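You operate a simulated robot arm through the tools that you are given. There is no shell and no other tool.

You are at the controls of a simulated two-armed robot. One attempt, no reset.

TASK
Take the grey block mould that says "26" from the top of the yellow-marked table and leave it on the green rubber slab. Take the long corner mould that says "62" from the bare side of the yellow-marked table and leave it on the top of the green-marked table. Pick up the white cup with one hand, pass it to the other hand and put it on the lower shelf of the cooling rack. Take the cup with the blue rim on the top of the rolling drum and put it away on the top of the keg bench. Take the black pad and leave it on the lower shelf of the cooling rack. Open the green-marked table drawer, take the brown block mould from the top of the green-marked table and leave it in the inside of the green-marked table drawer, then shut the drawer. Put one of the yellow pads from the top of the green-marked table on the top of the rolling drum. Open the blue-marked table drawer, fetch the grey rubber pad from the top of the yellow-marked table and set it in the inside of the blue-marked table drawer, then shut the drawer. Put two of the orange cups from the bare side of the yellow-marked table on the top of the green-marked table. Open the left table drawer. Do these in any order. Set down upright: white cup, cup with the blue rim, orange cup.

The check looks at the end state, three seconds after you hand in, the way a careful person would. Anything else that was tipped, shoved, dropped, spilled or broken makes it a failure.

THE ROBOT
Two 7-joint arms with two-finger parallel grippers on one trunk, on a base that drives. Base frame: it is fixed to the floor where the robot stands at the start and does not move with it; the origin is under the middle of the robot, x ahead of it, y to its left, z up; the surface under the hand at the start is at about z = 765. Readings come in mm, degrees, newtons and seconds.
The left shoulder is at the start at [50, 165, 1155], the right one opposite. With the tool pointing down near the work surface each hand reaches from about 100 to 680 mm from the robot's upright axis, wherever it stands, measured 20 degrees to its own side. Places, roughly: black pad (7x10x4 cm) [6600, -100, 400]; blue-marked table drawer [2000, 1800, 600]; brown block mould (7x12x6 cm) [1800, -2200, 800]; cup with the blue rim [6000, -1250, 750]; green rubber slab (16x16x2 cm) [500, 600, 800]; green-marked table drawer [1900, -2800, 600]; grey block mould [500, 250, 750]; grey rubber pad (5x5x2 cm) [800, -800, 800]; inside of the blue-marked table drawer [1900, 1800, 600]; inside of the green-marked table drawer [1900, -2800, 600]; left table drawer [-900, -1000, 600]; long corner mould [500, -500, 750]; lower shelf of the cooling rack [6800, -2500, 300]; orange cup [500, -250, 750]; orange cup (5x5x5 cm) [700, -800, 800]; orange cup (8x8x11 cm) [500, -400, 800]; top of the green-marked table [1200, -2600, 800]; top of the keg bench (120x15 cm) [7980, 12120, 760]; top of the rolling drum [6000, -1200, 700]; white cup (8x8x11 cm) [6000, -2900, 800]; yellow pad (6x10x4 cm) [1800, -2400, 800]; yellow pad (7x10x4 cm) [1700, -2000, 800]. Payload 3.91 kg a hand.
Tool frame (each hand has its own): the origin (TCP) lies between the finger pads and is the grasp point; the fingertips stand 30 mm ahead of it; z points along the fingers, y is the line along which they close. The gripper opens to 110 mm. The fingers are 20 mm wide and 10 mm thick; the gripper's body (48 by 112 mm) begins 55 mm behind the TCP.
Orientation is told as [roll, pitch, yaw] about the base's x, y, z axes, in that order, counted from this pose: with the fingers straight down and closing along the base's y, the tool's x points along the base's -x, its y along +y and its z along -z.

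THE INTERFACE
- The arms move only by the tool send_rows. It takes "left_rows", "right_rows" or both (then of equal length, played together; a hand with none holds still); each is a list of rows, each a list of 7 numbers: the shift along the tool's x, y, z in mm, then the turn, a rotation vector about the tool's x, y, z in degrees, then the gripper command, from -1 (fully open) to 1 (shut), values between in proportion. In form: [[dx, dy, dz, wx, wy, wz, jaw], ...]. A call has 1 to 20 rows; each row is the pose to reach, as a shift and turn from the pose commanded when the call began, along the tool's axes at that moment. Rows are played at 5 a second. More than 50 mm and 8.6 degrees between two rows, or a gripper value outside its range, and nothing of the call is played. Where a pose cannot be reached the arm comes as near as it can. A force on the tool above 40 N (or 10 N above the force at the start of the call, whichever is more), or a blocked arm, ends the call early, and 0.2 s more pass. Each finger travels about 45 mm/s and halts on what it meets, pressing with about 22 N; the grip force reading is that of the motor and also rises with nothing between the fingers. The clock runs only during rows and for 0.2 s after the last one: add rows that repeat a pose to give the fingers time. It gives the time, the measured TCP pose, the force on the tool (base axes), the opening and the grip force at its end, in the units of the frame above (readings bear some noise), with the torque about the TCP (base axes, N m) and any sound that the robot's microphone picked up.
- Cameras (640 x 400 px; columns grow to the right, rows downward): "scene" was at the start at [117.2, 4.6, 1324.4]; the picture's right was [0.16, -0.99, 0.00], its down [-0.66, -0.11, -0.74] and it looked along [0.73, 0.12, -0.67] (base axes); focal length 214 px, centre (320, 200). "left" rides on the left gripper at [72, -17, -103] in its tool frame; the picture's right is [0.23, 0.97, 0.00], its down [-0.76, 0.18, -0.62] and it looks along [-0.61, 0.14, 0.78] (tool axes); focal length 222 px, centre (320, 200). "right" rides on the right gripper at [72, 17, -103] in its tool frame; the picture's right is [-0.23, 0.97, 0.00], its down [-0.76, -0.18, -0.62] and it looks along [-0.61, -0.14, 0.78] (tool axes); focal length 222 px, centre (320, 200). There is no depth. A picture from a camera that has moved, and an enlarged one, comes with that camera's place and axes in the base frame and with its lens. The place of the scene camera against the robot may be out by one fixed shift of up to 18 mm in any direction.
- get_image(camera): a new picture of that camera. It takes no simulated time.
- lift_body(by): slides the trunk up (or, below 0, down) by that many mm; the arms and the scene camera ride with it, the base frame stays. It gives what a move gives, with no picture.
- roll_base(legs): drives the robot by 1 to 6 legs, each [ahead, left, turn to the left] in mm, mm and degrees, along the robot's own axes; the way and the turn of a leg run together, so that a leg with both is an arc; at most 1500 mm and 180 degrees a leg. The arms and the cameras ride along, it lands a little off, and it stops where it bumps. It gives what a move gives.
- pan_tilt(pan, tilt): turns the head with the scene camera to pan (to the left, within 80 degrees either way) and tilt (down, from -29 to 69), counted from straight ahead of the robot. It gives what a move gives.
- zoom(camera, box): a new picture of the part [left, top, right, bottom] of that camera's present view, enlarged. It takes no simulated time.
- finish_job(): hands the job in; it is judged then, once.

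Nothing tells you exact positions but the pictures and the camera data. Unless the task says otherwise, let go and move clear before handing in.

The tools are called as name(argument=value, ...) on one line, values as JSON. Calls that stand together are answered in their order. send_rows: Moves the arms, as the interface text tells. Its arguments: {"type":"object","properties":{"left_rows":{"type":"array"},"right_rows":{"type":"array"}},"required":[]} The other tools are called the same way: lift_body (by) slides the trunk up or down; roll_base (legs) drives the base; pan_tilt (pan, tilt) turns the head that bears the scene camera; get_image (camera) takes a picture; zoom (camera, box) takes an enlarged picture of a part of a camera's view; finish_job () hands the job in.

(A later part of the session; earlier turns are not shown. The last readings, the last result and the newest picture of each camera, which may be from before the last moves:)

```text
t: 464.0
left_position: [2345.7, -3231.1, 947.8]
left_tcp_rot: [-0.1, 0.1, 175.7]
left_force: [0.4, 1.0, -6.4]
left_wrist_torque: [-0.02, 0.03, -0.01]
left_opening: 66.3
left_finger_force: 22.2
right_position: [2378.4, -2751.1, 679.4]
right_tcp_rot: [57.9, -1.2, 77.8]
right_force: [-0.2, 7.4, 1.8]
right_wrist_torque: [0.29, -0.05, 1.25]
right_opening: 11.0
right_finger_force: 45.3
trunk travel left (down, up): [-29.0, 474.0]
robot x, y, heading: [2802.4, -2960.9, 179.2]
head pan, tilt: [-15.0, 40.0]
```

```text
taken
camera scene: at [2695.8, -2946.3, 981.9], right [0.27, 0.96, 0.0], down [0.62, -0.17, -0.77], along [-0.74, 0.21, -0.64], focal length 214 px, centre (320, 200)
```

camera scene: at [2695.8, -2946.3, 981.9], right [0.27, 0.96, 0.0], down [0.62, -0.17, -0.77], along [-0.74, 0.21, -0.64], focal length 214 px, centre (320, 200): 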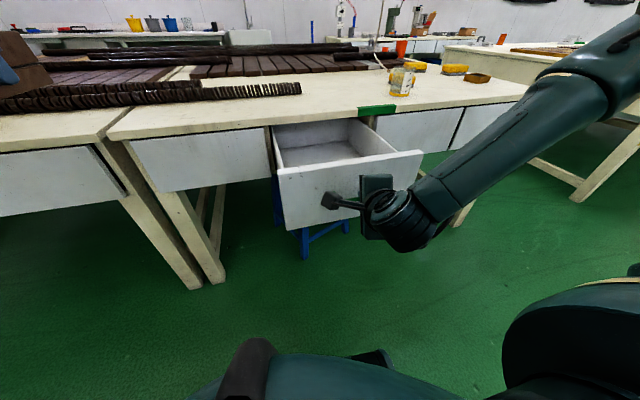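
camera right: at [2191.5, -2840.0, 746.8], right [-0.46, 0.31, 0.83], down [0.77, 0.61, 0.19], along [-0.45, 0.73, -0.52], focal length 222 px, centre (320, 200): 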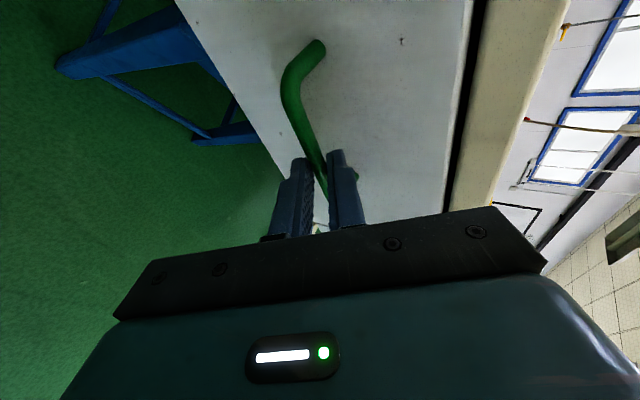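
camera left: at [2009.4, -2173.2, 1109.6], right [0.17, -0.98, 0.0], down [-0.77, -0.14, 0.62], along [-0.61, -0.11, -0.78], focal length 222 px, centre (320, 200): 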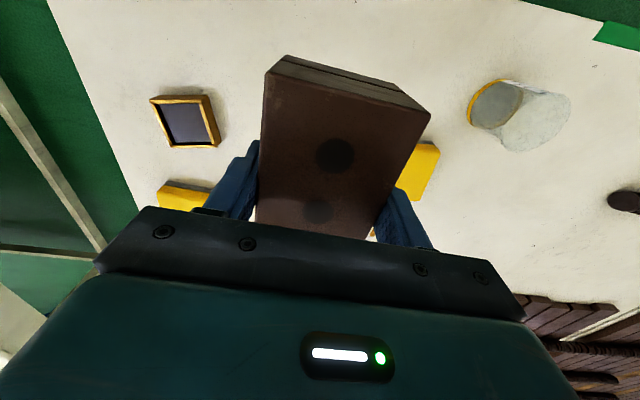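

send_rows(right_rows=[[-4, -10, -16, 0, 0, 0, 1], [-7, -18, -29, 0, 0, 0, 1], [-7, -18, -29, 0, 0, 0, 1]])

send_rows(right_rows=[[0, 0, 0, 0, 0, 0, 0.5], [0, 0, 0, 0, 0, 0, 0.1], [0, 0, 0, 0, 0, 0, 0], [0, 0, 0, 0, 0, 0, 0], [-4, -10, -16, 0, 0, 0, 0], [-8, -20, -33, 0, 0, 0, 0], [-8, 10, -50, 0, 0, 0, 0], [-8, 50, -70, 0, 0, 0, 0], [-8, 90, -85, 0, 0, 0, 0]])

get_image(camera="scene")

get_image(camera="right")

```text
t: 464.6
left_position: [2346.1, -3230.9, 946.4]
left_tcp_rot: [-0.1, 0.1, 175.7]
left_force: [0.6, 0.1, -7.4]
left_wrist_torque: [-0.01, -0.04, 0.01]
left_opening: 66.2
left_finger_force: 21.9
right_position: [2378.7, -2752.8, 679.4]
right_tcp_rot: [59.0, -1.7, 76.5]
right_force: [-0.7, 3.5, 2.0]
right_wrist_torque: [0.97, 0.05, 0.43]
right_opening: 11.2
right_finger_force: 45.2
right hand out of reach, approached as far as the arm can: row 1, 2
trunk travel left (down, up): [-29.0, 474.0]
robot x, y, heading: [2800.9, -2959.5, 179.1]
head pan, tilt: [-15.0, 40.0]
stopped in row 2 (right hand): the force on the tool passed its limit at 44 N (the readings are from after the stop); the commanded pose is now the measured one
```

```text
t: 466.6
left_position: [2347.1, -3230.4, 947.7]
left_tcp_rot: [-0.2, 0.0, 175.5]
left_force: [0.2, -0.6, -8.2]
left_wrist_torque: [0.05, -0.03, -0.01]
left_opening: 65.9
left_finger_force: 22.4
right_position: [2399.0, -2756.9, 801.6]
right_tcp_rot: [58.6, -1.6, 76.5]
right_force: [0.7, -0.1, -0.1]
right_wrist_torque: [-0.01, 0.0, 0.01]
right_opening: 54.9
right_finger_force: 0.1
right hand out of reach, approached as far as the arm can: row 5, 6, 7, 8, 9
trunk travel left (down, up): [-29.0, 474.0]
robot x, y, heading: [2802.1, -2960.5, 179.5]
head pan, tilt: [-15.0, 40.0]
```

```text
taken
camera scene: at [2695.7, -2946.0, 981.9], right [0.27, 0.96, 0.0], down [0.62, -0.17, -0.77], along [-0.74, 0.21, -0.64], focal length 214 px, centre (320, 200)
```

scene: 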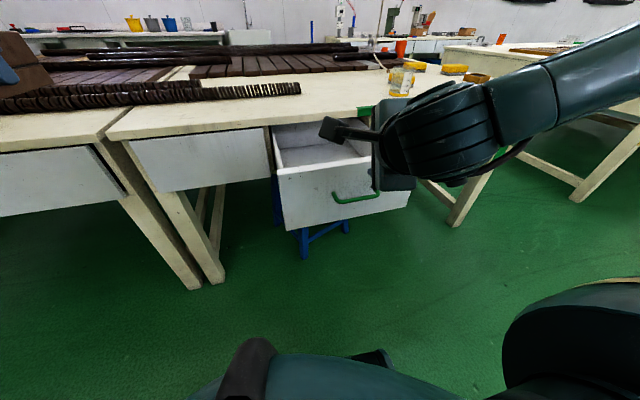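

```text
taken
camera right: at [2458.9, -2847.7, 869.0], right [-0.45, 0.32, 0.84], down [0.78, 0.59, 0.2], along [-0.43, 0.74, -0.51], focal length 222 px, centre (320, 200)
```

right: 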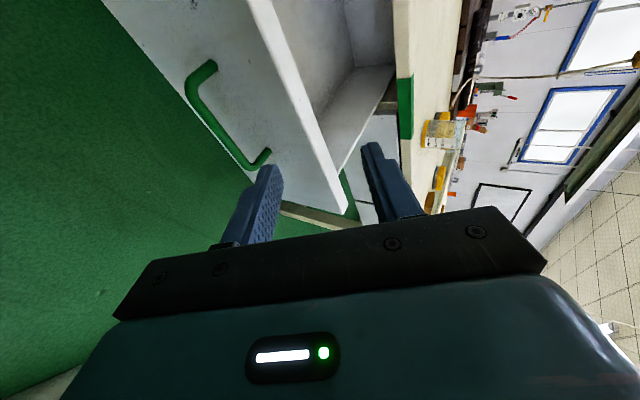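

The drawer is open by ~245 mm. Now I bring the left hand with the block over it: trunk up 100 mm for clearance, drive to [2665, -2700], clear of the tray, and shift the left hand inward.

lift_body(by=110)

roll_base(legs=[[0, -260, 0], [130, 0, 0.5]])

send_rows(left_rows=[[0, -40, 0, 0, 0, 0, 1], [0, -80, 0, 0, 0, 0, 1], [0, -120, 0, 0, 0, 0, 1], [0, -160, 0, 0, 0, 0, 1], [0, -200, 0, 0, 0, 0, 1], [0, -200, 0, 0, 0, 0, 1]])

pan_tilt(pan=10, tilt=50)

get_image(camera="scene")

get_image(camera="left")

```text
t: 468.0
left_position: [2346.0, -3230.3, 1057.6]
left_tcp_rot: [-0.1, 0.1, 175.6]
left_force: [-0.9, 0.5, -7.7]
left_wrist_torque: [0.0, -0.06, 0.05]
left_opening: 66.0
left_finger_force: 22.3
right_position: [2398.4, -2756.7, 911.4]
right_tcp_rot: [58.6, -1.6, 76.5]
right_force: [-0.3, 0.2, -0.2]
right_wrist_torque: [0.01, 0.02, 0.03]
right_opening: 54.9
right_finger_force: 0.0
trunk travel left (down, up): [-139.0, 364.0]
robot x, y, heading: [2802.8, -2955.7, 179.2]
head pan, tilt: [-15.0, 40.0]
```

```text
t: 469.6
left_position: [2339.2, -3157.2, 1055.0]
left_tcp_rot: [0.0, 0.3, 175.2]
left_force: [1.0, 1.0, -7.3]
left_wrist_torque: [0.0, -0.03, 0.04]
left_opening: 65.6
left_finger_force: 22.1
right_position: [2397.9, -2685.2, 911.9]
right_tcp_rot: [58.7, -1.7, 76.0]
right_force: [0.0, -0.8, 0.2]
right_wrist_torque: [-0.02, -0.01, -0.04]
right_opening: 55.4
right_finger_force: 0.0
trunk travel left (down, up): [-139.0, 364.0]
robot x, y, heading: [2801.3, -2892.6, 179.1]
head pan, tilt: [-15.0, 40.0]
stopped in leg 1: the robot was blocked; the commanded pose is now the measured one
```

```text
t: 471.0
left_position: [2355.2, -2957.0, 1056.9]
left_tcp_rot: [0.0, 0.2, 175.2]
left_force: [0.1, 0.3, -6.5]
left_wrist_torque: [-0.02, -0.04, 0.0]
left_opening: 65.8
left_finger_force: 22.7
right_position: [2398.3, -2683.3, 911.4]
right_tcp_rot: [58.6, -1.6, 76.0]
right_force: [-0.3, -0.2, -0.1]
right_wrist_torque: [0.04, -0.01, 0.0]
right_opening: 55.1
right_finger_force: 0.2
trunk travel left (down, up): [-139.0, 364.0]
robot x, y, heading: [2798.5, -2889.6, 178.9]
head pan, tilt: [-15.0, 40.0]
```

```text
t: 471.9
left_position: [2356.7, -2956.5, 1054.7]
left_tcp_rot: [0.0, 0.3, 175.1]
left_force: [-0.2, 0.5, -8.0]
left_wrist_torque: [0.0, -0.06, -0.01]
left_opening: 66.1
left_finger_force: 21.4
right_position: [2399.0, -2683.8, 912.3]
right_tcp_rot: [58.6, -1.7, 76.1]
right_force: [0.4, -0.3, 0.0]
right_wrist_torque: [0.01, -0.01, 0.03]
right_opening: 54.8
right_finger_force: 0.0
trunk travel left (down, up): [-139.0, 364.0]
robot x, y, heading: [2795.0, -2891.0, 179.0]
head pan, tilt: [10.0, 50.0]
```

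```text
taken
camera scene: at [2698.8, -2910.7, 1077.7], right [-0.15, 0.99, 0.0], down [0.76, 0.12, -0.64], along [-0.64, -0.1, -0.77], focal length 214 px, centre (320, 200)
```

scene: 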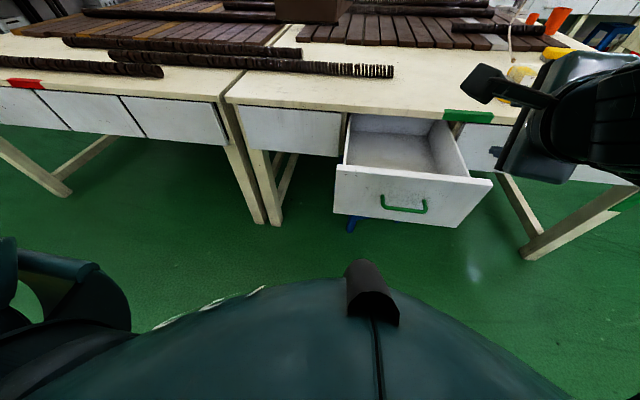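

```text
taken
camera left: at [2429.9, -2946.7, 1158.4], right [0.14, -0.99, 0.0], down [-0.78, -0.11, 0.62], along [-0.61, -0.09, -0.78], focal length 222 px, centre (320, 200)
```

left: 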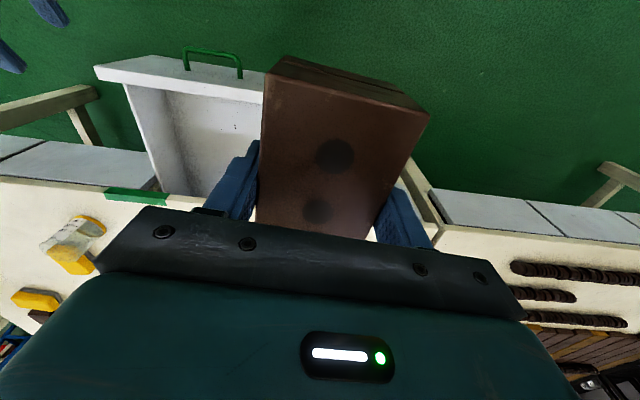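

The base touched something on its right rear (the bricks), so I first drive forward away from it, then slide right only a little; the block can go into the drawer's nearer half.

roll_base(legs=[[125, 10, 1.0]])

roll_base(legs=[[0, -130, 0]])

get_image(camera="scene")

get_image(camera="left")

```text
t: 473.2
left_position: [2234.3, -2973.4, 1055.5]
left_tcp_rot: [0.1, 0.2, 176.2]
left_force: [-0.4, 0.4, -6.4]
left_wrist_torque: [-0.03, -0.03, -0.02]
left_opening: 65.9
left_finger_force: 22.4
right_position: [2273.4, -2699.4, 911.4]
right_tcp_rot: [58.5, -1.6, 77.1]
right_force: [-0.7, 0.1, -0.2]
right_wrist_torque: [0.02, 0.0, 0.02]
right_opening: 55.2
right_finger_force: 0.1
trunk travel left (down, up): [-139.0, 364.0]
robot x, y, heading: [2677.4, -2895.4, 180.1]
head pan, tilt: [10.0, 50.0]
```

```text
t: 475.0
left_position: [2234.8, -2842.0, 1056.9]
left_tcp_rot: [-0.1, 0.1, 176.2]
left_force: [-0.2, -0.2, -7.4]
left_wrist_torque: [0.02, 0.0, 0.0]
left_opening: 65.7
left_finger_force: 22.0
right_position: [2272.8, -2569.5, 911.7]
right_tcp_rot: [58.5, -1.6, 77.0]
right_force: [0.1, 0.4, 0.1]
right_wrist_torque: [-0.02, 0.03, -0.03]
right_opening: 54.7
right_finger_force: 0.0
trunk travel left (down, up): [-139.0, 364.0]
robot x, y, heading: [2674.9, -2767.9, 179.8]
head pan, tilt: [10.0, 50.0]
```

```text
taken
camera scene: at [2577.2, -2790.1, 1077.7], right [-0.17, 0.99, 0.0], down [0.76, 0.13, -0.64], along [-0.63, -0.11, -0.77], focal length 214 px, centre (320, 200)
```

scene: 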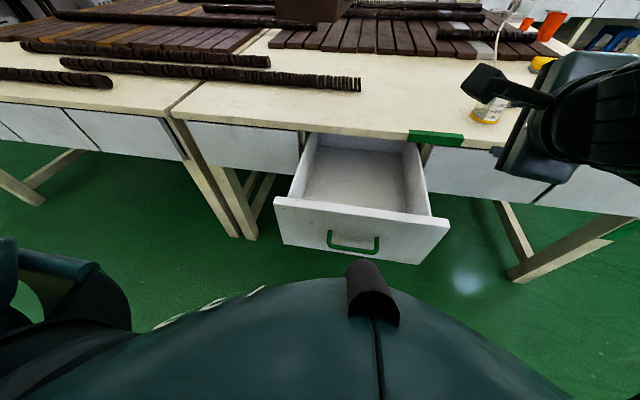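

```text
taken
camera left: at [2309.0, -2831.0, 1158.4], right [0.16, -0.99, 0.0], down [-0.77, -0.13, 0.62], along [-0.61, -0.1, -0.78], focal length 222 px, centre (320, 200)
```

left: 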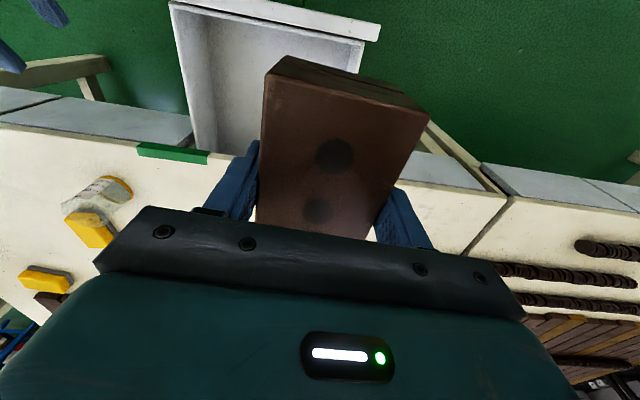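

The drawer's opening spans x ≈ 2085–2296, y ≈ -2618…-2903. I shift the block to [2190, -2815], raise the right hand out of the way, and lower the trunk.

send_rows(left_rows=[[-15, -8, 0, 0, 0, 0, 1], [-31, -16, 0, 0, 0, 0, 1], [-47, -24, 0, 0, 0, 0, 1], [-47, -24, 0, 0, 0, 0, 1]], right_rows=[[0, 17, -11, 0, 0, 0, 0], [0, 34, -21, 0, 0, 0, 0], [-1, 51, -32, 0, 0, 0, 0], [-1, 51, -32, 0, 0, 0, 0]])

lift_body(by=-120)

send_rows(left_rows=[[0, 0, 40, 0, 0, 0, 1], [0, 0, 80, 0, 0, 0, 1], [0, 0, 120, 0, 0, 0, 1], [0, 0, 160, 0, 0, 0, 1], [0, 0, 190, 0, 0, 0, 1], [0, 0, 190, 0, 0, 0, 1]])

get_image(camera="left")

get_image(camera="scene")

```text
t: 476.0
left_position: [2189.2, -2815.0, 1054.5]
left_tcp_rot: [-0.1, 0.2, 176.2]
left_force: [0.1, 0.3, -7.5]
left_wrist_torque: [-0.01, -0.05, 0.0]
left_opening: 65.8
left_finger_force: 21.7
right_position: [2273.0, -2570.2, 972.4]
right_tcp_rot: [58.7, -1.6, 77.0]
right_force: [0.8, -0.3, -0.2]
right_wrist_torque: [0.02, 0.02, 0.01]
right_opening: 54.9
right_finger_force: 0.1
trunk travel left (down, up): [-139.0, 364.0]
robot x, y, heading: [2677.6, -2766.1, 180.0]
head pan, tilt: [10.0, 50.0]
```

```text
t: 477.5
left_position: [2190.0, -2815.2, 934.5]
left_tcp_rot: [0.0, 0.1, 176.1]
left_force: [0.4, -0.1, -7.7]
left_wrist_torque: [-0.02, -0.02, -0.01]
left_opening: 65.9
left_finger_force: 22.1
right_position: [2273.7, -2571.5, 852.7]
right_tcp_rot: [58.6, -1.7, 77.0]
right_force: [0.3, -0.1, -0.4]
right_wrist_torque: [0.01, -0.02, 0.04]
right_opening: 55.2
right_finger_force: 0.0
trunk travel left (down, up): [-19.0, 484.0]
robot x, y, heading: [2676.4, -2767.6, 179.9]
head pan, tilt: [10.0, 50.0]
```

```text
t: 478.9
left_position: [2190.8, -2812.8, 745.3]
left_tcp_rot: [0.0, 0.2, 176.3]
left_force: [0.1, -0.3, -7.7]
left_wrist_torque: [-0.04, -0.02, -0.01]
left_opening: 65.7
left_finger_force: 22.7
right_position: [2273.5, -2570.4, 851.7]
right_tcp_rot: [58.5, -1.6, 77.0]
right_force: [0.3, -0.5, 0.5]
right_wrist_torque: [0.03, -0.01, -0.01]
right_opening: 55.4
right_finger_force: 0.1
trunk travel left (down, up): [-19.0, 484.0]
robot x, y, heading: [2675.6, -2766.9, 179.8]
head pan, tilt: [10.0, 50.0]
```

```text
taken
camera left: at [2264.7, -2802.3, 847.1], right [0.16, -0.99, 0.0], down [-0.77, -0.13, 0.62], along [-0.61, -0.1, -0.78], focal length 222 px, centre (320, 200)
```

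left: 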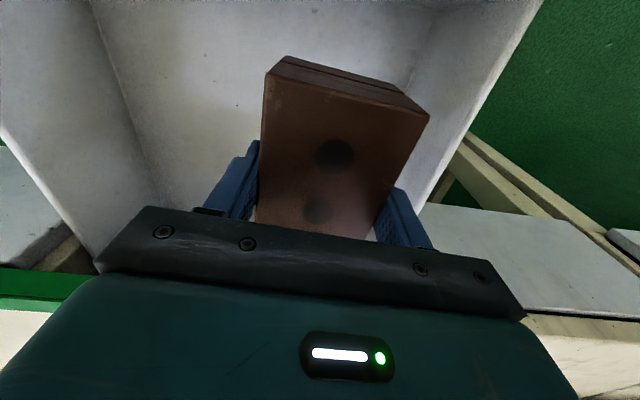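

```text
taken
camera scene: at [2577.2, -2790.2, 957.7], right [-0.17, 0.99, 0.0], down [0.76, 0.13, -0.64], along [-0.63, -0.11, -0.77], focal length 214 px, centre (320, 200)
```

scene: 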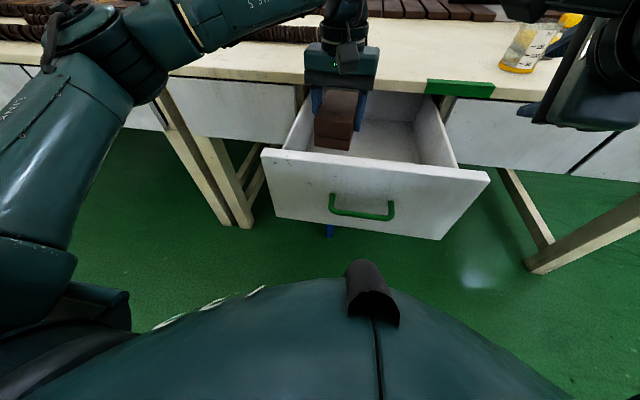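

send_rows(left_rows=[[0, -15, 10, 0, 0, 0, 1], [0, -32, 25, 0, 0, 0, 1], [0, -32, 55, 0, 0, 0, 1], [0, -32, 85, 0, 0, 0, 1], [0, -32, 100, 0, 0, 0, 1], [0, -32, 100, 0, 0, 0, 1]])

get_image(camera="left")

```text
t: 480.3
left_position: [2193.1, -2782.7, 645.4]
left_tcp_rot: [0.0, 0.2, 176.2]
left_force: [-0.6, 1.1, -9.1]
left_wrist_torque: [0.02, -0.04, 0.01]
left_opening: 65.8
left_finger_force: 22.5
right_position: [2273.6, -2569.7, 852.3]
right_tcp_rot: [58.6, -1.7, 77.1]
right_force: [-0.2, 0.7, -0.2]
right_wrist_torque: [0.0, 0.02, -0.01]
right_opening: 55.2
right_finger_force: 0.1
trunk travel left (down, up): [-19.0, 484.0]
robot x, y, heading: [2679.6, -2765.6, 180.1]
head pan, tilt: [10.0, 50.0]
```

```text
taken
camera left: at [2267.2, -2771.0, 747.4], right [0.16, -0.99, 0.0], down [-0.77, -0.13, 0.62], along [-0.61, -0.1, -0.78], focal length 222 px, centre (320, 200)
```

left: 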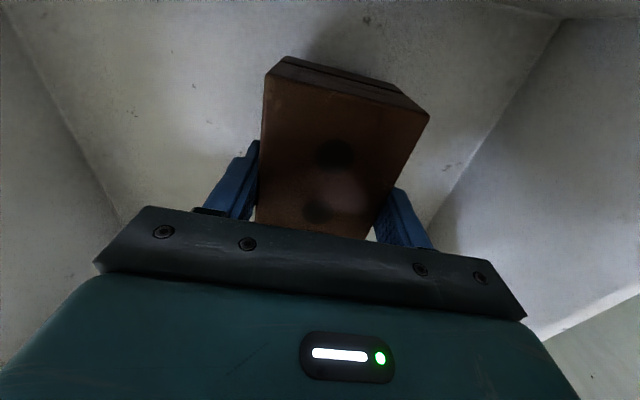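

send_rows(left_rows=[[0, 0, 4, 0, 0, 0, 1], [0, 0, 8, 0, 0, 0, 1], [0, 0, 11, 0, 0, 0, 1], [0, 0, 11, 0, 0, 0, 1]])

send_rows(left_rows=[[0, 0, 2, 0, 0, 0, 1], [0, 0, 4, 0, 0, 0, 1], [0, 0, 4, 0, 0, 0, 1]])

```text
t: 481.3
left_position: [2192.9, -2782.4, 633.6]
left_tcp_rot: [0.0, 0.2, 176.2]
left_force: [0.0, 0.1, -7.2]
left_wrist_torque: [0.03, -0.06, 0.02]
left_opening: 65.8
left_finger_force: 22.0
right_position: [2273.4, -2570.0, 851.6]
right_tcp_rot: [58.6, -1.7, 77.0]
right_force: [0.1, 0.4, 0.3]
right_wrist_torque: [0.0, 0.0, -0.03]
right_opening: 55.0
right_finger_force: 0.0
trunk travel left (down, up): [-19.0, 484.0]
robot x, y, heading: [2679.1, -2768.8, 179.7]
head pan, tilt: [10.0, 50.0]
```

```text
t: 482.1
left_position: [2193.0, -2782.8, 632.5]
left_tcp_rot: [-0.1, -0.1, 176.3]
left_force: [-0.4, -0.1, 7.9]
left_wrist_torque: [-0.38, 0.67, -0.07]
left_opening: 66.0
left_finger_force: 22.0
right_position: [2273.8, -2570.4, 852.3]
right_tcp_rot: [58.6, -1.5, 76.9]
right_force: [-1.0, 0.7, -0.6]
right_wrist_torque: [-0.02, -0.02, 0.02]
right_opening: 54.9
right_finger_force: 0.0
trunk travel left (down, up): [-19.0, 484.0]
robot x, y, heading: [2679.7, -2769.1, 179.7]
head pan, tilt: [10.0, 50.0]
```

The block touches the drawer's floor. I release and rise.

send_rows(left_rows=[[0, 0, -1, 0, 0, 0, 0], [0, 0, -1, 0, 0, 0, -0.5], [0, 0, -1, 0, 0, 0, -0.7], [0, 0, -1, 0, 0, 0, -0.7], [0, 0, -1, 0, 0, 0, -0.7], [0, 0, -35, 0, 0, 0, -0.7], [0, 0, -75, 0, 0, 0, -0.7], [0, 0, -115, 0, 0, 0, -0.7], [0, 0, -155, 0, 0, 0, -0.7], [0, 0, -195, 0, 0, 0, -0.7], [0, 0, -235, 0, 0, 0, -0.7]])

get_image(camera="left")

get_image(camera="scene")

```text
t: 484.5
left_position: [2192.0, -2782.6, 866.8]
left_tcp_rot: [0.0, 0.3, 176.2]
left_force: [0.0, 0.6, 0.5]
left_wrist_torque: [-0.01, 0.0, 0.0]
left_opening: 93.4
left_finger_force: 0.1
right_position: [2274.2, -2569.4, 851.9]
right_tcp_rot: [58.6, -1.6, 77.1]
right_force: [0.2, 1.1, 0.0]
right_wrist_torque: [-0.01, 0.01, -0.01]
right_opening: 54.9
right_finger_force: 0.0
trunk travel left (down, up): [-19.0, 484.0]
robot x, y, heading: [2678.3, -2768.5, 179.9]
head pan, tilt: [10.0, 50.0]
```

```text
taken
camera left: at [2266.8, -2771.9, 968.9], right [0.16, -0.99, 0.0], down [-0.77, -0.13, 0.62], along [-0.61, -0.1, -0.78], focal length 222 px, centre (320, 200)
```

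left: 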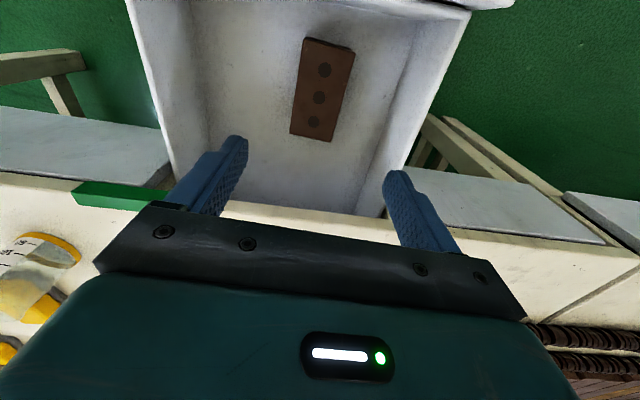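

```text
taken
camera scene: at [2577.6, -2790.1, 957.7], right [-0.17, 0.99, 0.0], down [0.75, 0.13, -0.64], along [-0.63, -0.11, -0.77], focal length 214 px, centre (320, 200)
```

scene: 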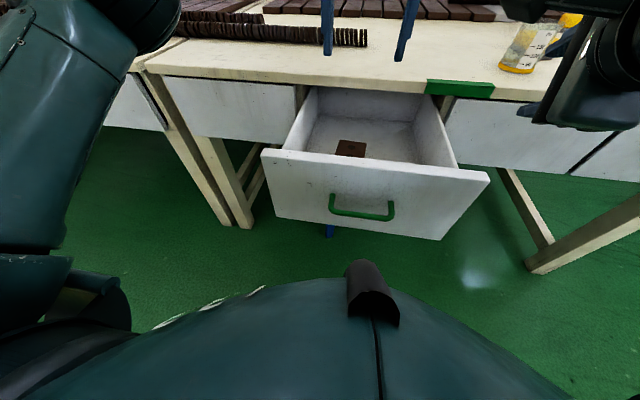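

The block lies in the drawer. To shut it I move left and back, and use the right hand (already pointing forward) with closed fingers to push the panel.

roll_base(legs=[[0, 190, 0], [-125, 0, 0]])

send_rows(right_rows=[[0, -25, 15, 0, 0, 0, 0.5], [0, -50, 30, 0, 0, 0, 1], [0, -75, 45, 0, 0, 0, 1], [0, -100, 60, 0, 0, 0, 1], [0, -118, 70, 0, 0, 0, 1], [0, -118, 70, 0, 0, 0, 1]])

pan_tilt(pan=-20, tilt=45)

get_image(camera="scene")

get_image(camera="right")

```text
t: 487.6
left_position: [2318.1, -2976.9, 866.4]
left_tcp_rot: [0.0, 0.2, 176.4]
left_force: [1.3, -0.8, 0.3]
left_wrist_torque: [0.0, 0.01, -0.02]
left_opening: 93.2
left_finger_force: 0.1
right_position: [2397.2, -2762.8, 852.6]
right_tcp_rot: [58.6, -1.6, 77.3]
right_force: [1.2, 0.8, -0.4]
right_wrist_torque: [0.01, 0.01, 0.03]
right_opening: 55.0
right_finger_force: 0.0
trunk travel left (down, up): [-19.0, 484.0]
robot x, y, heading: [2799.3, -2960.5, -180.0]
head pan, tilt: [10.0, 50.0]
```

```text
t: 489.0
left_position: [2317.5, -2976.4, 866.1]
left_tcp_rot: [0.0, 0.2, 176.5]
left_force: [-0.8, -0.3, 0.5]
left_wrist_torque: [-0.01, 0.02, -0.03]
left_opening: 93.5
left_finger_force: 0.1
right_position: [2379.2, -2765.6, 718.4]
right_tcp_rot: [58.6, -1.5, 77.2]
right_force: [0.3, -0.2, -0.4]
right_wrist_torque: [0.01, 0.01, -0.04]
right_opening: 0.0
right_finger_force: 21.8
right hand out of reach, approached as far as the arm can: row 3, 4, 5, 6
trunk travel left (down, up): [-19.0, 484.0]
robot x, y, heading: [2802.8, -2961.8, -179.8]
head pan, tilt: [10.0, 50.0]
```

```text
t: 490.0
left_position: [2317.0, -2976.5, 866.6]
left_tcp_rot: [0.0, 0.2, 176.5]
left_force: [0.2, -0.1, 0.1]
left_wrist_torque: [0.01, 0.02, 0.01]
left_opening: 93.5
left_finger_force: 0.0
right_position: [2378.5, -2765.3, 717.3]
right_tcp_rot: [58.5, -1.6, 77.2]
right_force: [-0.2, -0.6, 0.0]
right_wrist_torque: [0.01, -0.04, 0.0]
right_opening: 0.0
right_finger_force: 21.8
trunk travel left (down, up): [-19.0, 484.0]
robot x, y, heading: [2803.1, -2959.8, -180.1]
head pan, tilt: [-20.0, 45.0]
```

```text
taken
camera scene: at [2701.1, -2940.4, 964.7], right [0.34, 0.94, 0.0], down [0.67, -0.24, -0.71], along [-0.67, 0.24, -0.71], focal length 214 px, centre (320, 200)
```

scene: 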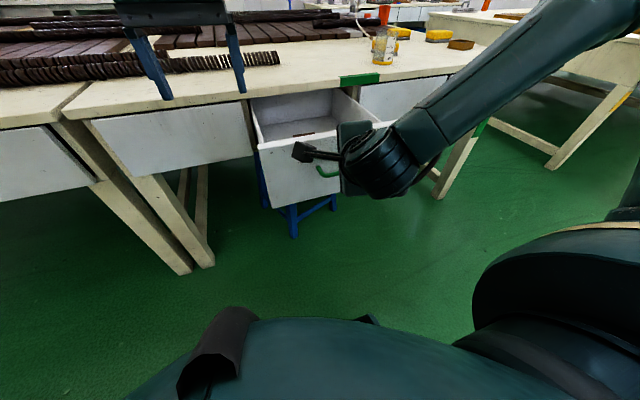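

```text
taken
camera right: at [2439.0, -2855.7, 784.7], right [-0.45, 0.31, 0.84], down [0.78, 0.6, 0.19], along [-0.44, 0.74, -0.51], focal length 222 px, centre (320, 200)
```

right: 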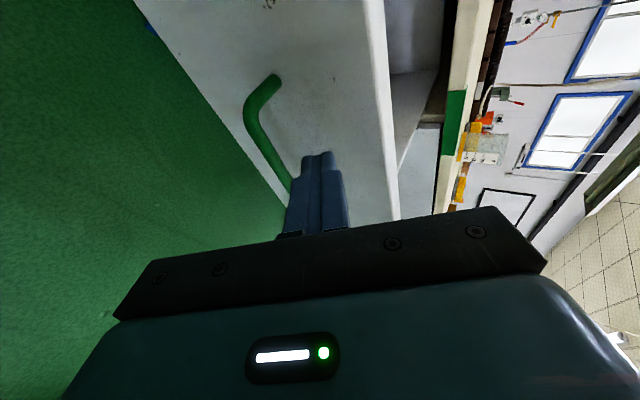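

roll_base(legs=[[110, 0, 0]])

get_image(camera="scene")

get_image(camera="right")

```text
t: 491.2
left_position: [2208.4, -2975.7, 867.3]
left_tcp_rot: [0.1, 0.1, 176.3]
left_force: [-0.1, -0.1, 0.0]
left_wrist_torque: [-0.01, 0.01, 0.03]
left_opening: 93.4
left_finger_force: 0.1
right_position: [2270.6, -2765.8, 717.9]
right_tcp_rot: [58.6, -1.5, 77.1]
right_force: [-0.8, -1.0, 0.5]
right_wrist_torque: [0.0, 0.0, 0.0]
right_opening: 0.0
right_finger_force: 22.0
trunk travel left (down, up): [-19.0, 484.0]
robot x, y, heading: [2691.2, -2955.8, -180.0]
head pan, tilt: [-20.0, 45.0]
```

```text
taken
camera scene: at [2593.1, -2940.4, 964.7], right [0.34, 0.94, 0.0], down [0.66, -0.24, -0.71], along [-0.66, 0.24, -0.71], focal length 214 px, centre (320, 200)
```

scene: 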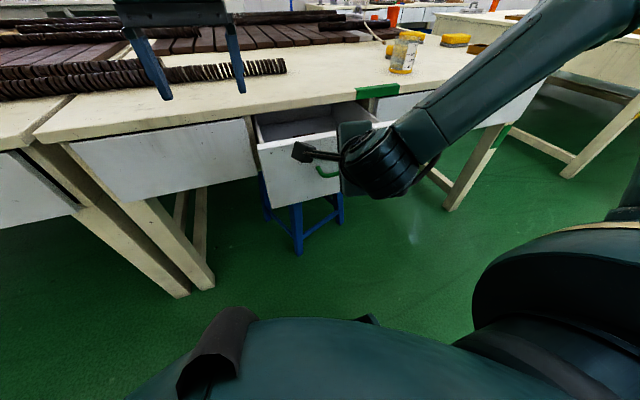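

```text
taken
camera right: at [2331.2, -2855.2, 784.6], right [-0.45, 0.31, 0.84], down [0.78, 0.6, 0.19], along [-0.44, 0.74, -0.51], focal length 222 px, centre (320, 200)
```

right: 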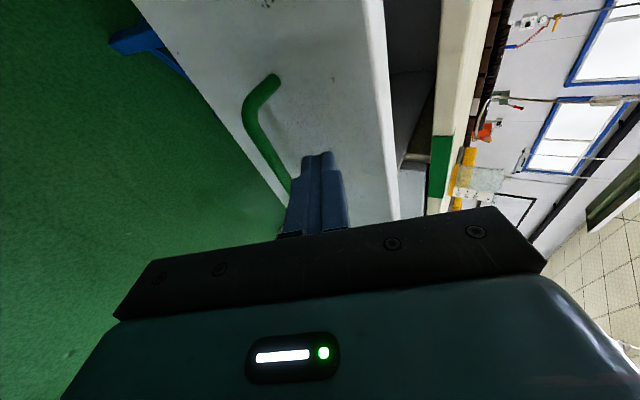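

roll_base(legs=[[120, 0, 0]])

roll_base(legs=[[60, 0, 0]])

get_image(camera="scene")

get_image(camera="right")

```text
t: 492.4
left_position: [2087.5, -2974.2, 866.4]
left_tcp_rot: [0.0, 0.2, 176.3]
left_force: [-0.6, 0.3, -0.1]
left_wrist_torque: [0.05, 0.0, -0.04]
left_opening: 93.5
left_finger_force: 0.0
right_position: [2149.4, -2765.5, 717.9]
right_tcp_rot: [58.6, -1.6, 77.1]
right_force: [0.1, 0.5, -0.3]
right_wrist_torque: [0.01, 0.0, -0.01]
right_opening: 0.0
right_finger_force: 21.8
trunk travel left (down, up): [-19.0, 484.0]
robot x, y, heading: [2571.3, -2958.1, -180.2]
head pan, tilt: [-20.0, 45.0]
```

```text
t: 493.4
left_position: [2038.0, -2973.8, 864.4]
left_tcp_rot: [-0.2, 0.3, 176.3]
left_force: [-0.1, 0.3, -0.6]
left_wrist_torque: [0.04, -0.01, 0.02]
left_opening: 93.5
left_finger_force: 0.0
right_position: [2105.1, -2764.5, 718.3]
right_tcp_rot: [58.4, -1.8, 77.1]
right_force: [5.6, 0.8, 4.2]
right_wrist_torque: [-0.03, 0.05, 0.0]
right_opening: 0.0
right_finger_force: 21.8
trunk travel left (down, up): [-19.0, 484.0]
robot x, y, heading: [2521.7, -2956.5, 179.8]
head pan, tilt: [-20.0, 45.0]
stopped in leg 1: the force on the tool passed its limit at 87 N (the readings are from after the stop); the commanded pose is now the measured one
```

```text
taken
camera scene: at [2422.9, -2940.2, 964.7], right [0.34, 0.94, 0.0], down [0.66, -0.24, -0.71], along [-0.66, 0.24, -0.71], focal length 214 px, centre (320, 200)
```

scene: 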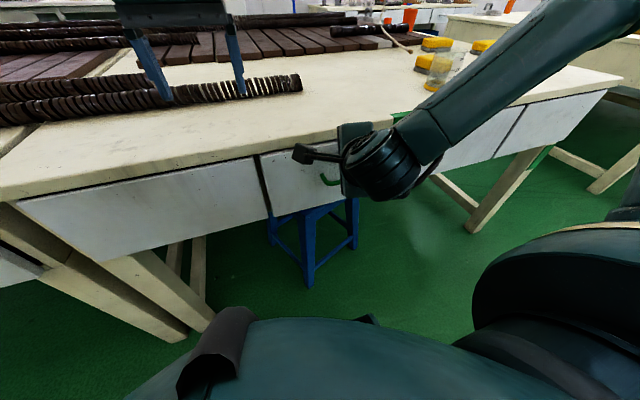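

```text
taken
camera right: at [2165.0, -2854.9, 784.6], right [-0.45, 0.31, 0.84], down [0.78, 0.6, 0.2], along [-0.44, 0.74, -0.51], focal length 222 px, centre (320, 200)
```

right: 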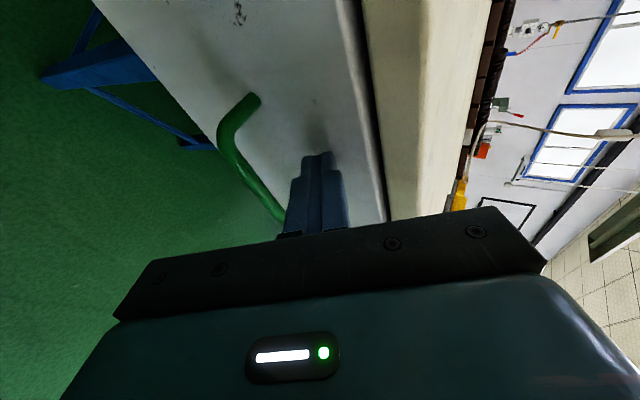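

The drawer is shut flush with its neighbours. I back off, raise the trunk, and turn the right hand down again.

roll_base(legs=[[-270, 0, 0]])

lift_body(by=230)

send_rows(right_rows=[[0, 0, 0, 2.9, 3.7, -6.54, 0.5], [0, 0, 0, 5.8, 7.4, -13.1, 0], [0, 0, 0, 8.7, 11.1, -19.6, -0.5], [0, 0, 0, 11.6, 14.8, -26.2, -1], [0, 0, 0, 14.5, 18.5, -32.7, -1], [0, 0, 0, 17.4, 22.2, -39.3, -1], [0, 0, 0, 20.3, 25.9, -45.8, -1], [0, 0, 0, 23.2, 29.6, -52.3, -1], [0, 0, 0, 26.1, 33.3, -58.9, -1], [0, 0, 0, 29, 37, -65.4, -1], [0, 0, 0, 31.9, 40.7, -72, -1], [0, 0, 0, 34.8, 44.4, -78.5, -1], [0, 0, 0, 37.7, 48.1, -85, -1], [0, 0, 0, 40.6, 51.8, -91.6, -1], [0, 0, 0, 40.6, 51.8, -91.6, -1]])

get_image(camera="scene")

```text
t: 495.3
left_position: [2308.8, -2973.9, 865.0]
left_tcp_rot: [0.1, 0.2, 176.1]
left_force: [-0.3, -1.4, -0.4]
left_wrist_torque: [0.01, 0.0, 0.0]
left_opening: 93.4
left_finger_force: 0.0
right_position: [2375.3, -2764.8, 716.6]
right_tcp_rot: [58.4, -1.9, 77.1]
right_force: [-0.3, -0.9, 0.5]
right_wrist_torque: [0.03, 0.0, 0.02]
right_opening: 0.2
right_finger_force: 21.9
trunk travel left (down, up): [-19.0, 484.0]
robot x, y, heading: [2795.4, -2965.2, 179.9]
head pan, tilt: [-20.0, 45.0]
```

```text
t: 497.8
left_position: [2308.1, -2972.7, 1095.1]
left_tcp_rot: [0.0, 0.2, 176.2]
left_force: [-0.2, 0.5, -0.2]
left_wrist_torque: [-0.02, -0.02, -0.01]
left_opening: 93.4
left_finger_force: 0.1
right_position: [2376.6, -2763.0, 946.9]
right_tcp_rot: [58.4, -1.7, 77.0]
right_force: [-0.2, 0.3, 0.6]
right_wrist_torque: [0.0, 0.01, 0.02]
right_opening: 0.0
right_finger_force: 21.6
trunk travel left (down, up): [-249.0, 254.0]
robot x, y, heading: [2794.9, -2962.2, 179.5]
head pan, tilt: [-20.0, 45.0]
```

```text
t: 501.0
left_position: [2308.6, -2974.7, 1095.1]
left_tcp_rot: [-0.1, 0.1, 176.1]
left_force: [0.0, 0.6, -0.4]
left_wrist_torque: [0.0, -0.02, -0.02]
left_opening: 93.4
left_finger_force: 0.1
right_position: [2376.1, -2764.4, 946.3]
right_tcp_rot: [-0.8, 0.0, 179.0]
right_force: [0.4, 0.2, -0.4]
right_wrist_torque: [-0.01, 0.03, 0.03]
right_opening: 110.0
right_finger_force: 0.0
right hand out of reach, approached as far as the arm can: row 1
trunk travel left (down, up): [-249.0, 254.0]
robot x, y, heading: [2792.9, -2962.3, 179.7]
head pan, tilt: [-20.0, 45.0]
```

```text
taken
camera scene: at [2693.1, -2940.6, 1194.7], right [0.35, 0.94, 0.0], down [0.66, -0.24, -0.71], along [-0.66, 0.24, -0.71], focal length 214 px, centre (320, 200)
```

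scene: 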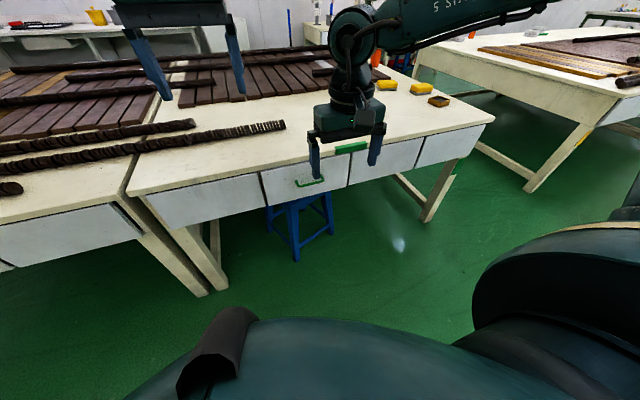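

The right hand points down again. I raise it and drive forward and right to reach the yellow pad near the glass with the left hand.

send_rows(right_rows=[[0, 0, -40, 0, 0, 0, -1], [0, 0, -80, 0, 0, 0, -1], [0, 0, -110, 0, 0, 0, -1]])

roll_base(legs=[[390, 0, 0.3], [0, -620, 0]])

get_image(camera="left")

pan_tilt(pan=10, tilt=50)

get_image(camera="scene")

```text
t: 501.8
left_position: [2308.7, -2973.0, 1095.0]
left_tcp_rot: [-0.1, 0.1, 176.1]
left_force: [0.3, 0.2, -0.2]
left_wrist_torque: [0.0, -0.03, -0.02]
left_opening: 93.4
left_finger_force: 0.0
right_position: [2375.9, -2766.3, 1057.3]
right_tcp_rot: [-0.8, 0.0, 179.0]
right_force: [-0.2, 0.4, 0.1]
right_wrist_torque: [0.02, 0.01, 0.0]
right_opening: 109.9
right_finger_force: 0.0
trunk travel left (down, up): [-249.0, 254.0]
robot x, y, heading: [2789.2, -2965.5, 179.9]
head pan, tilt: [-20.0, 45.0]
```

```text
t: 509.7
left_position: [1915.4, -2361.4, 1095.0]
left_tcp_rot: [0.0, 0.2, 177.6]
left_force: [0.3, 0.2, -1.1]
left_wrist_torque: [0.01, 0.01, 0.02]
left_opening: 93.5
left_finger_force: 0.0
right_position: [1977.2, -2152.5, 1056.6]
right_tcp_rot: [-0.9, -0.2, -179.6]
right_force: [0.3, 0.0, 0.0]
right_wrist_torque: [-0.02, 0.01, -0.01]
right_opening: 110.0
right_finger_force: 0.0
trunk travel left (down, up): [-249.0, 254.0]
robot x, y, heading: [2404.8, -2338.3, -179.1]
head pan, tilt: [-20.0, 45.0]
```

```text
taken
camera left: at [1988.7, -2348.4, 1197.9], right [0.19, -0.98, 0.0], down [-0.77, -0.15, 0.62], along [-0.61, -0.12, -0.78], focal length 222 px, centre (320, 200)
```

left: 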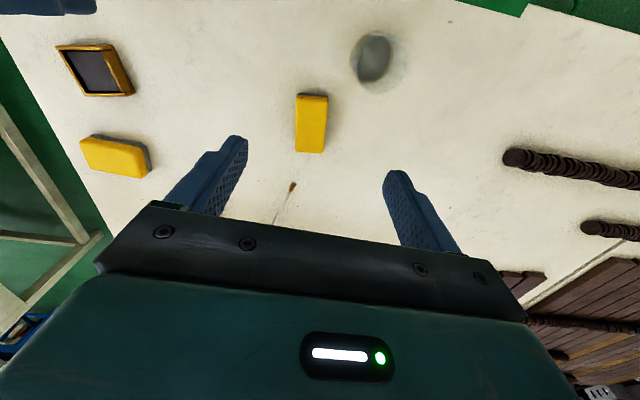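

```text
t: 510.7
left_position: [1915.7, -2359.9, 1095.9]
left_tcp_rot: [-0.1, 0.1, 177.7]
left_force: [0.1, 0.2, 0.2]
left_wrist_torque: [0.02, 0.02, -0.01]
left_opening: 93.4
left_finger_force: 0.1
right_position: [1977.7, -2152.2, 1055.9]
right_tcp_rot: [-0.9, -0.1, -179.6]
right_force: [0.2, 0.2, 0.7]
right_wrist_torque: [0.0, -0.03, -0.01]
right_opening: 110.2
right_finger_force: 0.1
trunk travel left (down, up): [-249.0, 254.0]
robot x, y, heading: [2402.6, -2338.4, -178.9]
head pan, tilt: [10.0, 50.0]
```

```text
taken
camera scene: at [2300.2, -2359.7, 1187.8], right [-0.19, 0.98, 0.0], down [0.75, 0.15, -0.64], along [-0.63, -0.12, -0.77], focal length 214 px, centre (320, 200)
```

scene: 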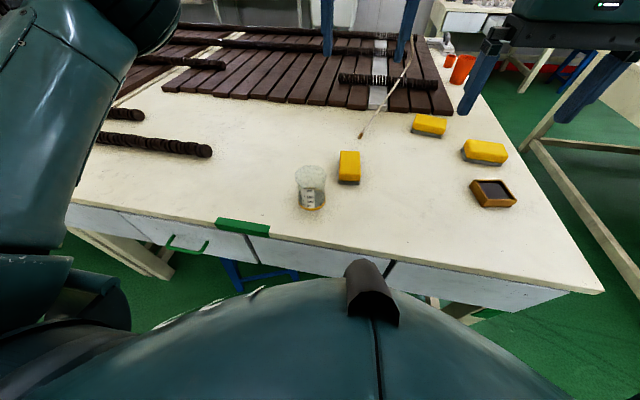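

The yellow pad's centre is about [1847, -2360], turned 7°. I lower the left hand over it.

send_rows(left_rows=[[-14, 1, 40, 0, 0, -2, -0.8], [-28, 1, 80, 0, 0, -4, -0.8], [-42, 2, 120, 0, 0, -6, -0.8], [-56, 2, 160, 0, 0, -8, -0.8], [-68, 3, 200, 0, 0, -8.9, -0.8], [-68, 3, 200, 0, 0, -8.9, -0.8]])

get_image(camera="left")

```text
t: 512.1
left_position: [1847.3, -2360.9, 896.8]
left_tcp_rot: [0.1, 0.2, -173.5]
left_force: [-0.5, 1.1, -0.1]
left_wrist_torque: [-0.04, -0.02, 0.01]
left_opening: 99.0
left_finger_force: 0.2
right_position: [1978.8, -2152.4, 1056.5]
right_tcp_rot: [-0.8, -0.1, -179.6]
right_force: [-0.6, 0.2, 0.5]
right_wrist_torque: [0.03, -0.01, -0.02]
right_opening: 110.0
right_finger_force: 0.1
trunk travel left (down, up): [-249.0, 254.0]
robot x, y, heading: [2395.6, -2334.6, -178.8]
head pan, tilt: [10.0, 50.0]
```

```text
taken
camera left: at [1918.3, -2337.2, 999.4], right [0.34, -0.94, 0.0], down [-0.74, -0.26, 0.62], along [-0.58, -0.21, -0.78], focal length 222 px, centre (320, 200)
```

left: 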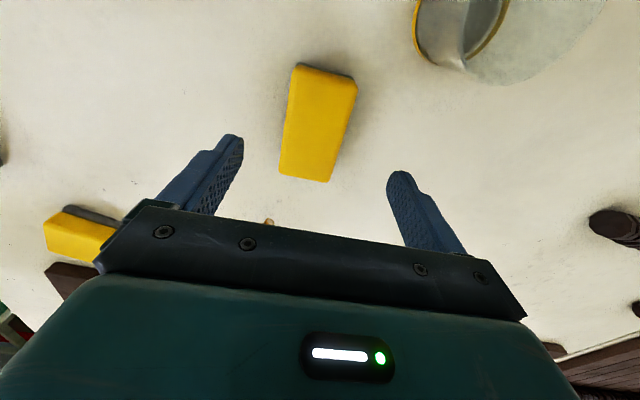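

send_rows(left_rows=[[2, -2, 35, 0, 0, 0, -0.8], [2, -2, 65, 0, 0, 0, -0.8], [2, -2, 88, 0, 0, 0, -0.8], [2, -2, 98, 0, 0, 0, -0.8], [2, -2, 98, 0, 0, 0, -0.8]])

send_rows(left_rows=[[0, 0, 0, 0, 0, 0, -0.3], [0, 0, 0, 0, 0, 0, 0.2], [0, 0, 0, 0, 0, 0, 0.6], [0, 0, 0, 0, 0, 0, 1], [0, 0, 0, 0, 0, 0, 1], [0, 0, 0, 0, 0, 0, 1]])

send_rows(left_rows=[[0, 0, -10, 0, 0, 0, 1], [0, 0, -40, 0, 0, 0, 1], [0, 0, -80, 0, 0, 0, 1], [0, 0, -120, 0, 0, 0, 1], [0, 0, -160, 0, 0, 0, 1], [0, 0, -200, 0, 0, 0, 1], [0, 0, -240, 0, 0, 0, 1]])

get_image(camera="left")

get_image(camera="scene")

```text
t: 513.3
left_position: [1851.9, -2359.5, 796.3]
left_tcp_rot: [0.0, 0.2, -173.5]
left_force: [-0.2, 0.4, 0.6]
left_wrist_torque: [0.01, -0.03, -0.01]
left_opening: 98.9
left_finger_force: 0.1
right_position: [1976.9, -2152.4, 1056.5]
right_tcp_rot: [-0.9, -0.1, -179.6]
right_force: [0.1, 0.0, 1.4]
right_wrist_torque: [0.03, 0.0, 0.01]
right_opening: 110.1
right_finger_force: 0.0
trunk travel left (down, up): [-249.0, 254.0]
robot x, y, heading: [2401.6, -2333.1, -179.1]
head pan, tilt: [10.0, 50.0]
```

```text
t: 514.7
left_position: [1851.1, -2358.5, 797.0]
left_tcp_rot: [-0.1, 0.2, -173.5]
left_force: [-0.1, -0.7, -0.4]
left_wrist_torque: [0.0, 0.02, 0.0]
left_opening: 55.6
left_finger_force: 22.1
right_position: [1976.9, -2152.7, 1057.0]
right_tcp_rot: [-0.8, -0.1, -179.6]
right_force: [1.3, -0.2, 0.6]
right_wrist_torque: [0.0, 0.04, -0.01]
right_opening: 110.0
right_finger_force: 0.1
trunk travel left (down, up): [-249.0, 254.0]
robot x, y, heading: [2397.1, -2336.8, -178.9]
head pan, tilt: [10.0, 50.0]
```

```text
t: 516.3
left_position: [1851.2, -2358.0, 1038.5]
left_tcp_rot: [0.0, 0.3, -173.6]
left_force: [-0.3, 0.1, -1.2]
left_wrist_torque: [0.01, -0.02, -0.03]
left_opening: 55.8
left_finger_force: 22.1
right_position: [1978.2, -2152.6, 1057.5]
right_tcp_rot: [-0.9, -0.1, -179.6]
right_force: [0.3, 0.1, -0.2]
right_wrist_torque: [-0.02, -0.01, -0.04]
right_opening: 110.1
right_finger_force: 0.2
trunk travel left (down, up): [-249.0, 254.0]
robot x, y, heading: [2395.6, -2335.3, -178.8]
head pan, tilt: [10.0, 50.0]
```

```text
taken
camera left: at [1920.6, -2333.8, 1140.6], right [0.33, -0.94, 0.0], down [-0.74, -0.26, 0.62], along [-0.58, -0.21, -0.79], focal length 222 px, centre (320, 200)
```

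left: 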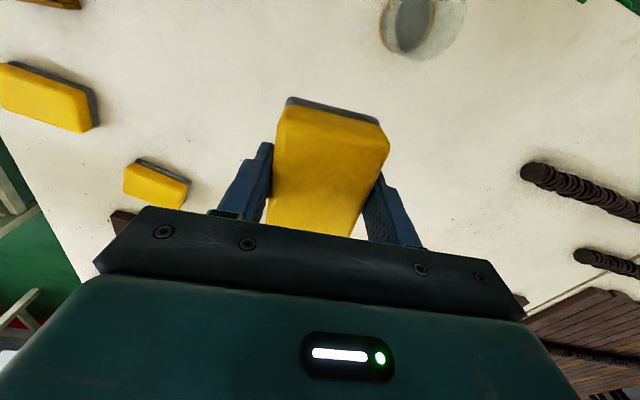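

```text
taken
camera scene: at [2300.4, -2359.5, 1187.8], right [-0.19, 0.98, 0.0], down [0.75, 0.15, -0.64], along [-0.63, -0.12, -0.77], focal length 214 px, centre (320, 200)
```

scene: 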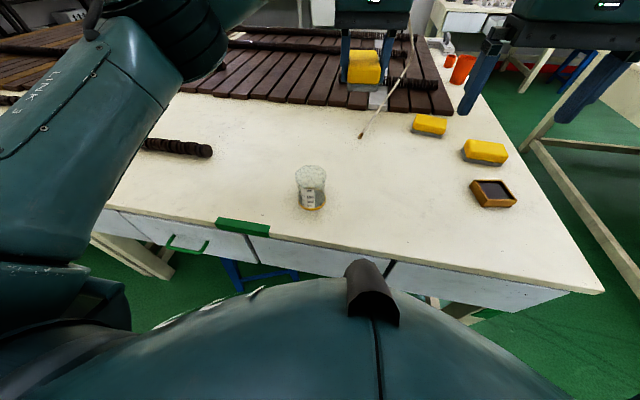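

The yellow pad is held. I slide back to y ≈ -1400, turn around to face +x, and look toward the drum.

roll_base(legs=[[0, -930, 0], [-150, 0, 0], [0, 0, 179]])

pan_tilt(pan=0, tilt=15)

get_image(camera="scene")

pan_tilt(pan=-40, tilt=15)

get_image(camera="scene")

```text
t: 533.2
left_position: [3083.2, -1391.5, 1037.0]
left_tcp_rot: [0.0, 0.2, 2.9]
left_force: [0.7, 0.4, -0.9]
left_wrist_torque: [-0.03, 0.01, 0.04]
left_opening: 55.7
left_finger_force: 21.9
right_position: [2943.2, -1589.4, 1057.0]
right_tcp_rot: [-0.7, 0.0, -3.2]
right_force: [-0.3, 0.6, 0.3]
right_wrist_torque: [0.01, -0.02, 0.01]
right_opening: 109.8
right_finger_force: 0.0
trunk travel left (down, up): [-249.0, 254.0]
robot x, y, heading: [2534.9, -1382.7, -2.7]
head pan, tilt: [10.0, 50.0]
```

```text
t: 534.2
left_position: [3083.3, -1391.1, 1036.7]
left_tcp_rot: [0.0, 0.3, 2.9]
left_force: [0.8, -0.4, -0.7]
left_wrist_torque: [0.02, 0.01, 0.02]
left_opening: 55.7
left_finger_force: 22.1
right_position: [2943.0, -1589.0, 1056.4]
right_tcp_rot: [-0.8, -0.1, -3.2]
right_force: [-0.2, 0.0, 0.4]
right_wrist_torque: [0.01, -0.01, 0.01]
right_opening: 109.9
right_finger_force: 0.0
trunk travel left (down, up): [-249.0, 254.0]
robot x, y, heading: [2535.1, -1382.3, -2.2]
head pan, tilt: [0.0, 15.0]
```

```text
taken
camera scene: at [2660.9, -1394.7, 1241.4], right [-0.04, -1.0, 0.0], down [-0.26, 0.01, -0.97], along [0.96, -0.04, -0.26], focal length 214 px, centre (320, 200)
```

scene: 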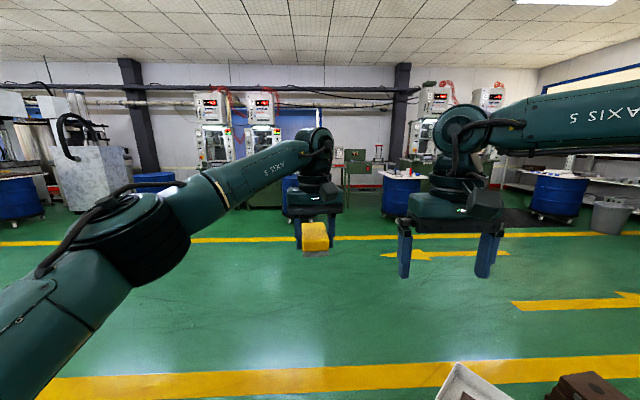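

```text
t: 535.2
left_position: [3082.6, -1390.5, 1038.0]
left_tcp_rot: [0.0, 0.2, 2.9]
left_force: [-0.1, -0.7, -0.3]
left_wrist_torque: [-0.01, 0.01, 0.02]
left_opening: 55.8
left_finger_force: 21.9
right_position: [2942.8, -1589.8, 1056.1]
right_tcp_rot: [-0.9, -0.1, -3.4]
right_force: [-0.2, 1.8, -0.8]
right_wrist_torque: [0.01, 0.01, 0.0]
right_opening: 109.9
right_finger_force: 0.2
trunk travel left (down, up): [-249.0, 254.0]
robot x, y, heading: [2532.2, -1382.7, -2.2]
head pan, tilt: [-40.0, 15.0]
```

```text
taken
camera scene: at [2636.6, -1453.8, 1241.5], right [-0.67, -0.74, 0.0], down [-0.19, 0.17, -0.97], along [0.71, -0.65, -0.26], focal length 214 px, centre (320, 200)
```

scene: 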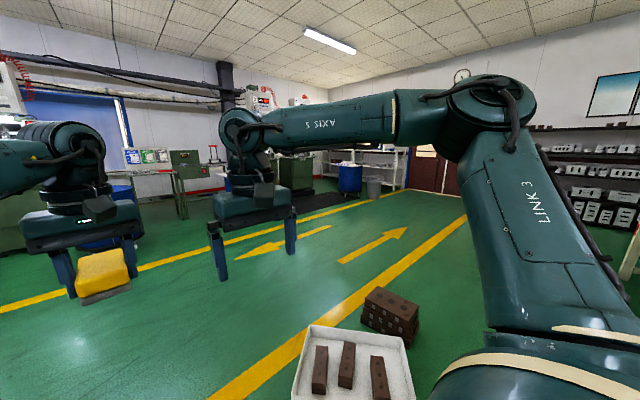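

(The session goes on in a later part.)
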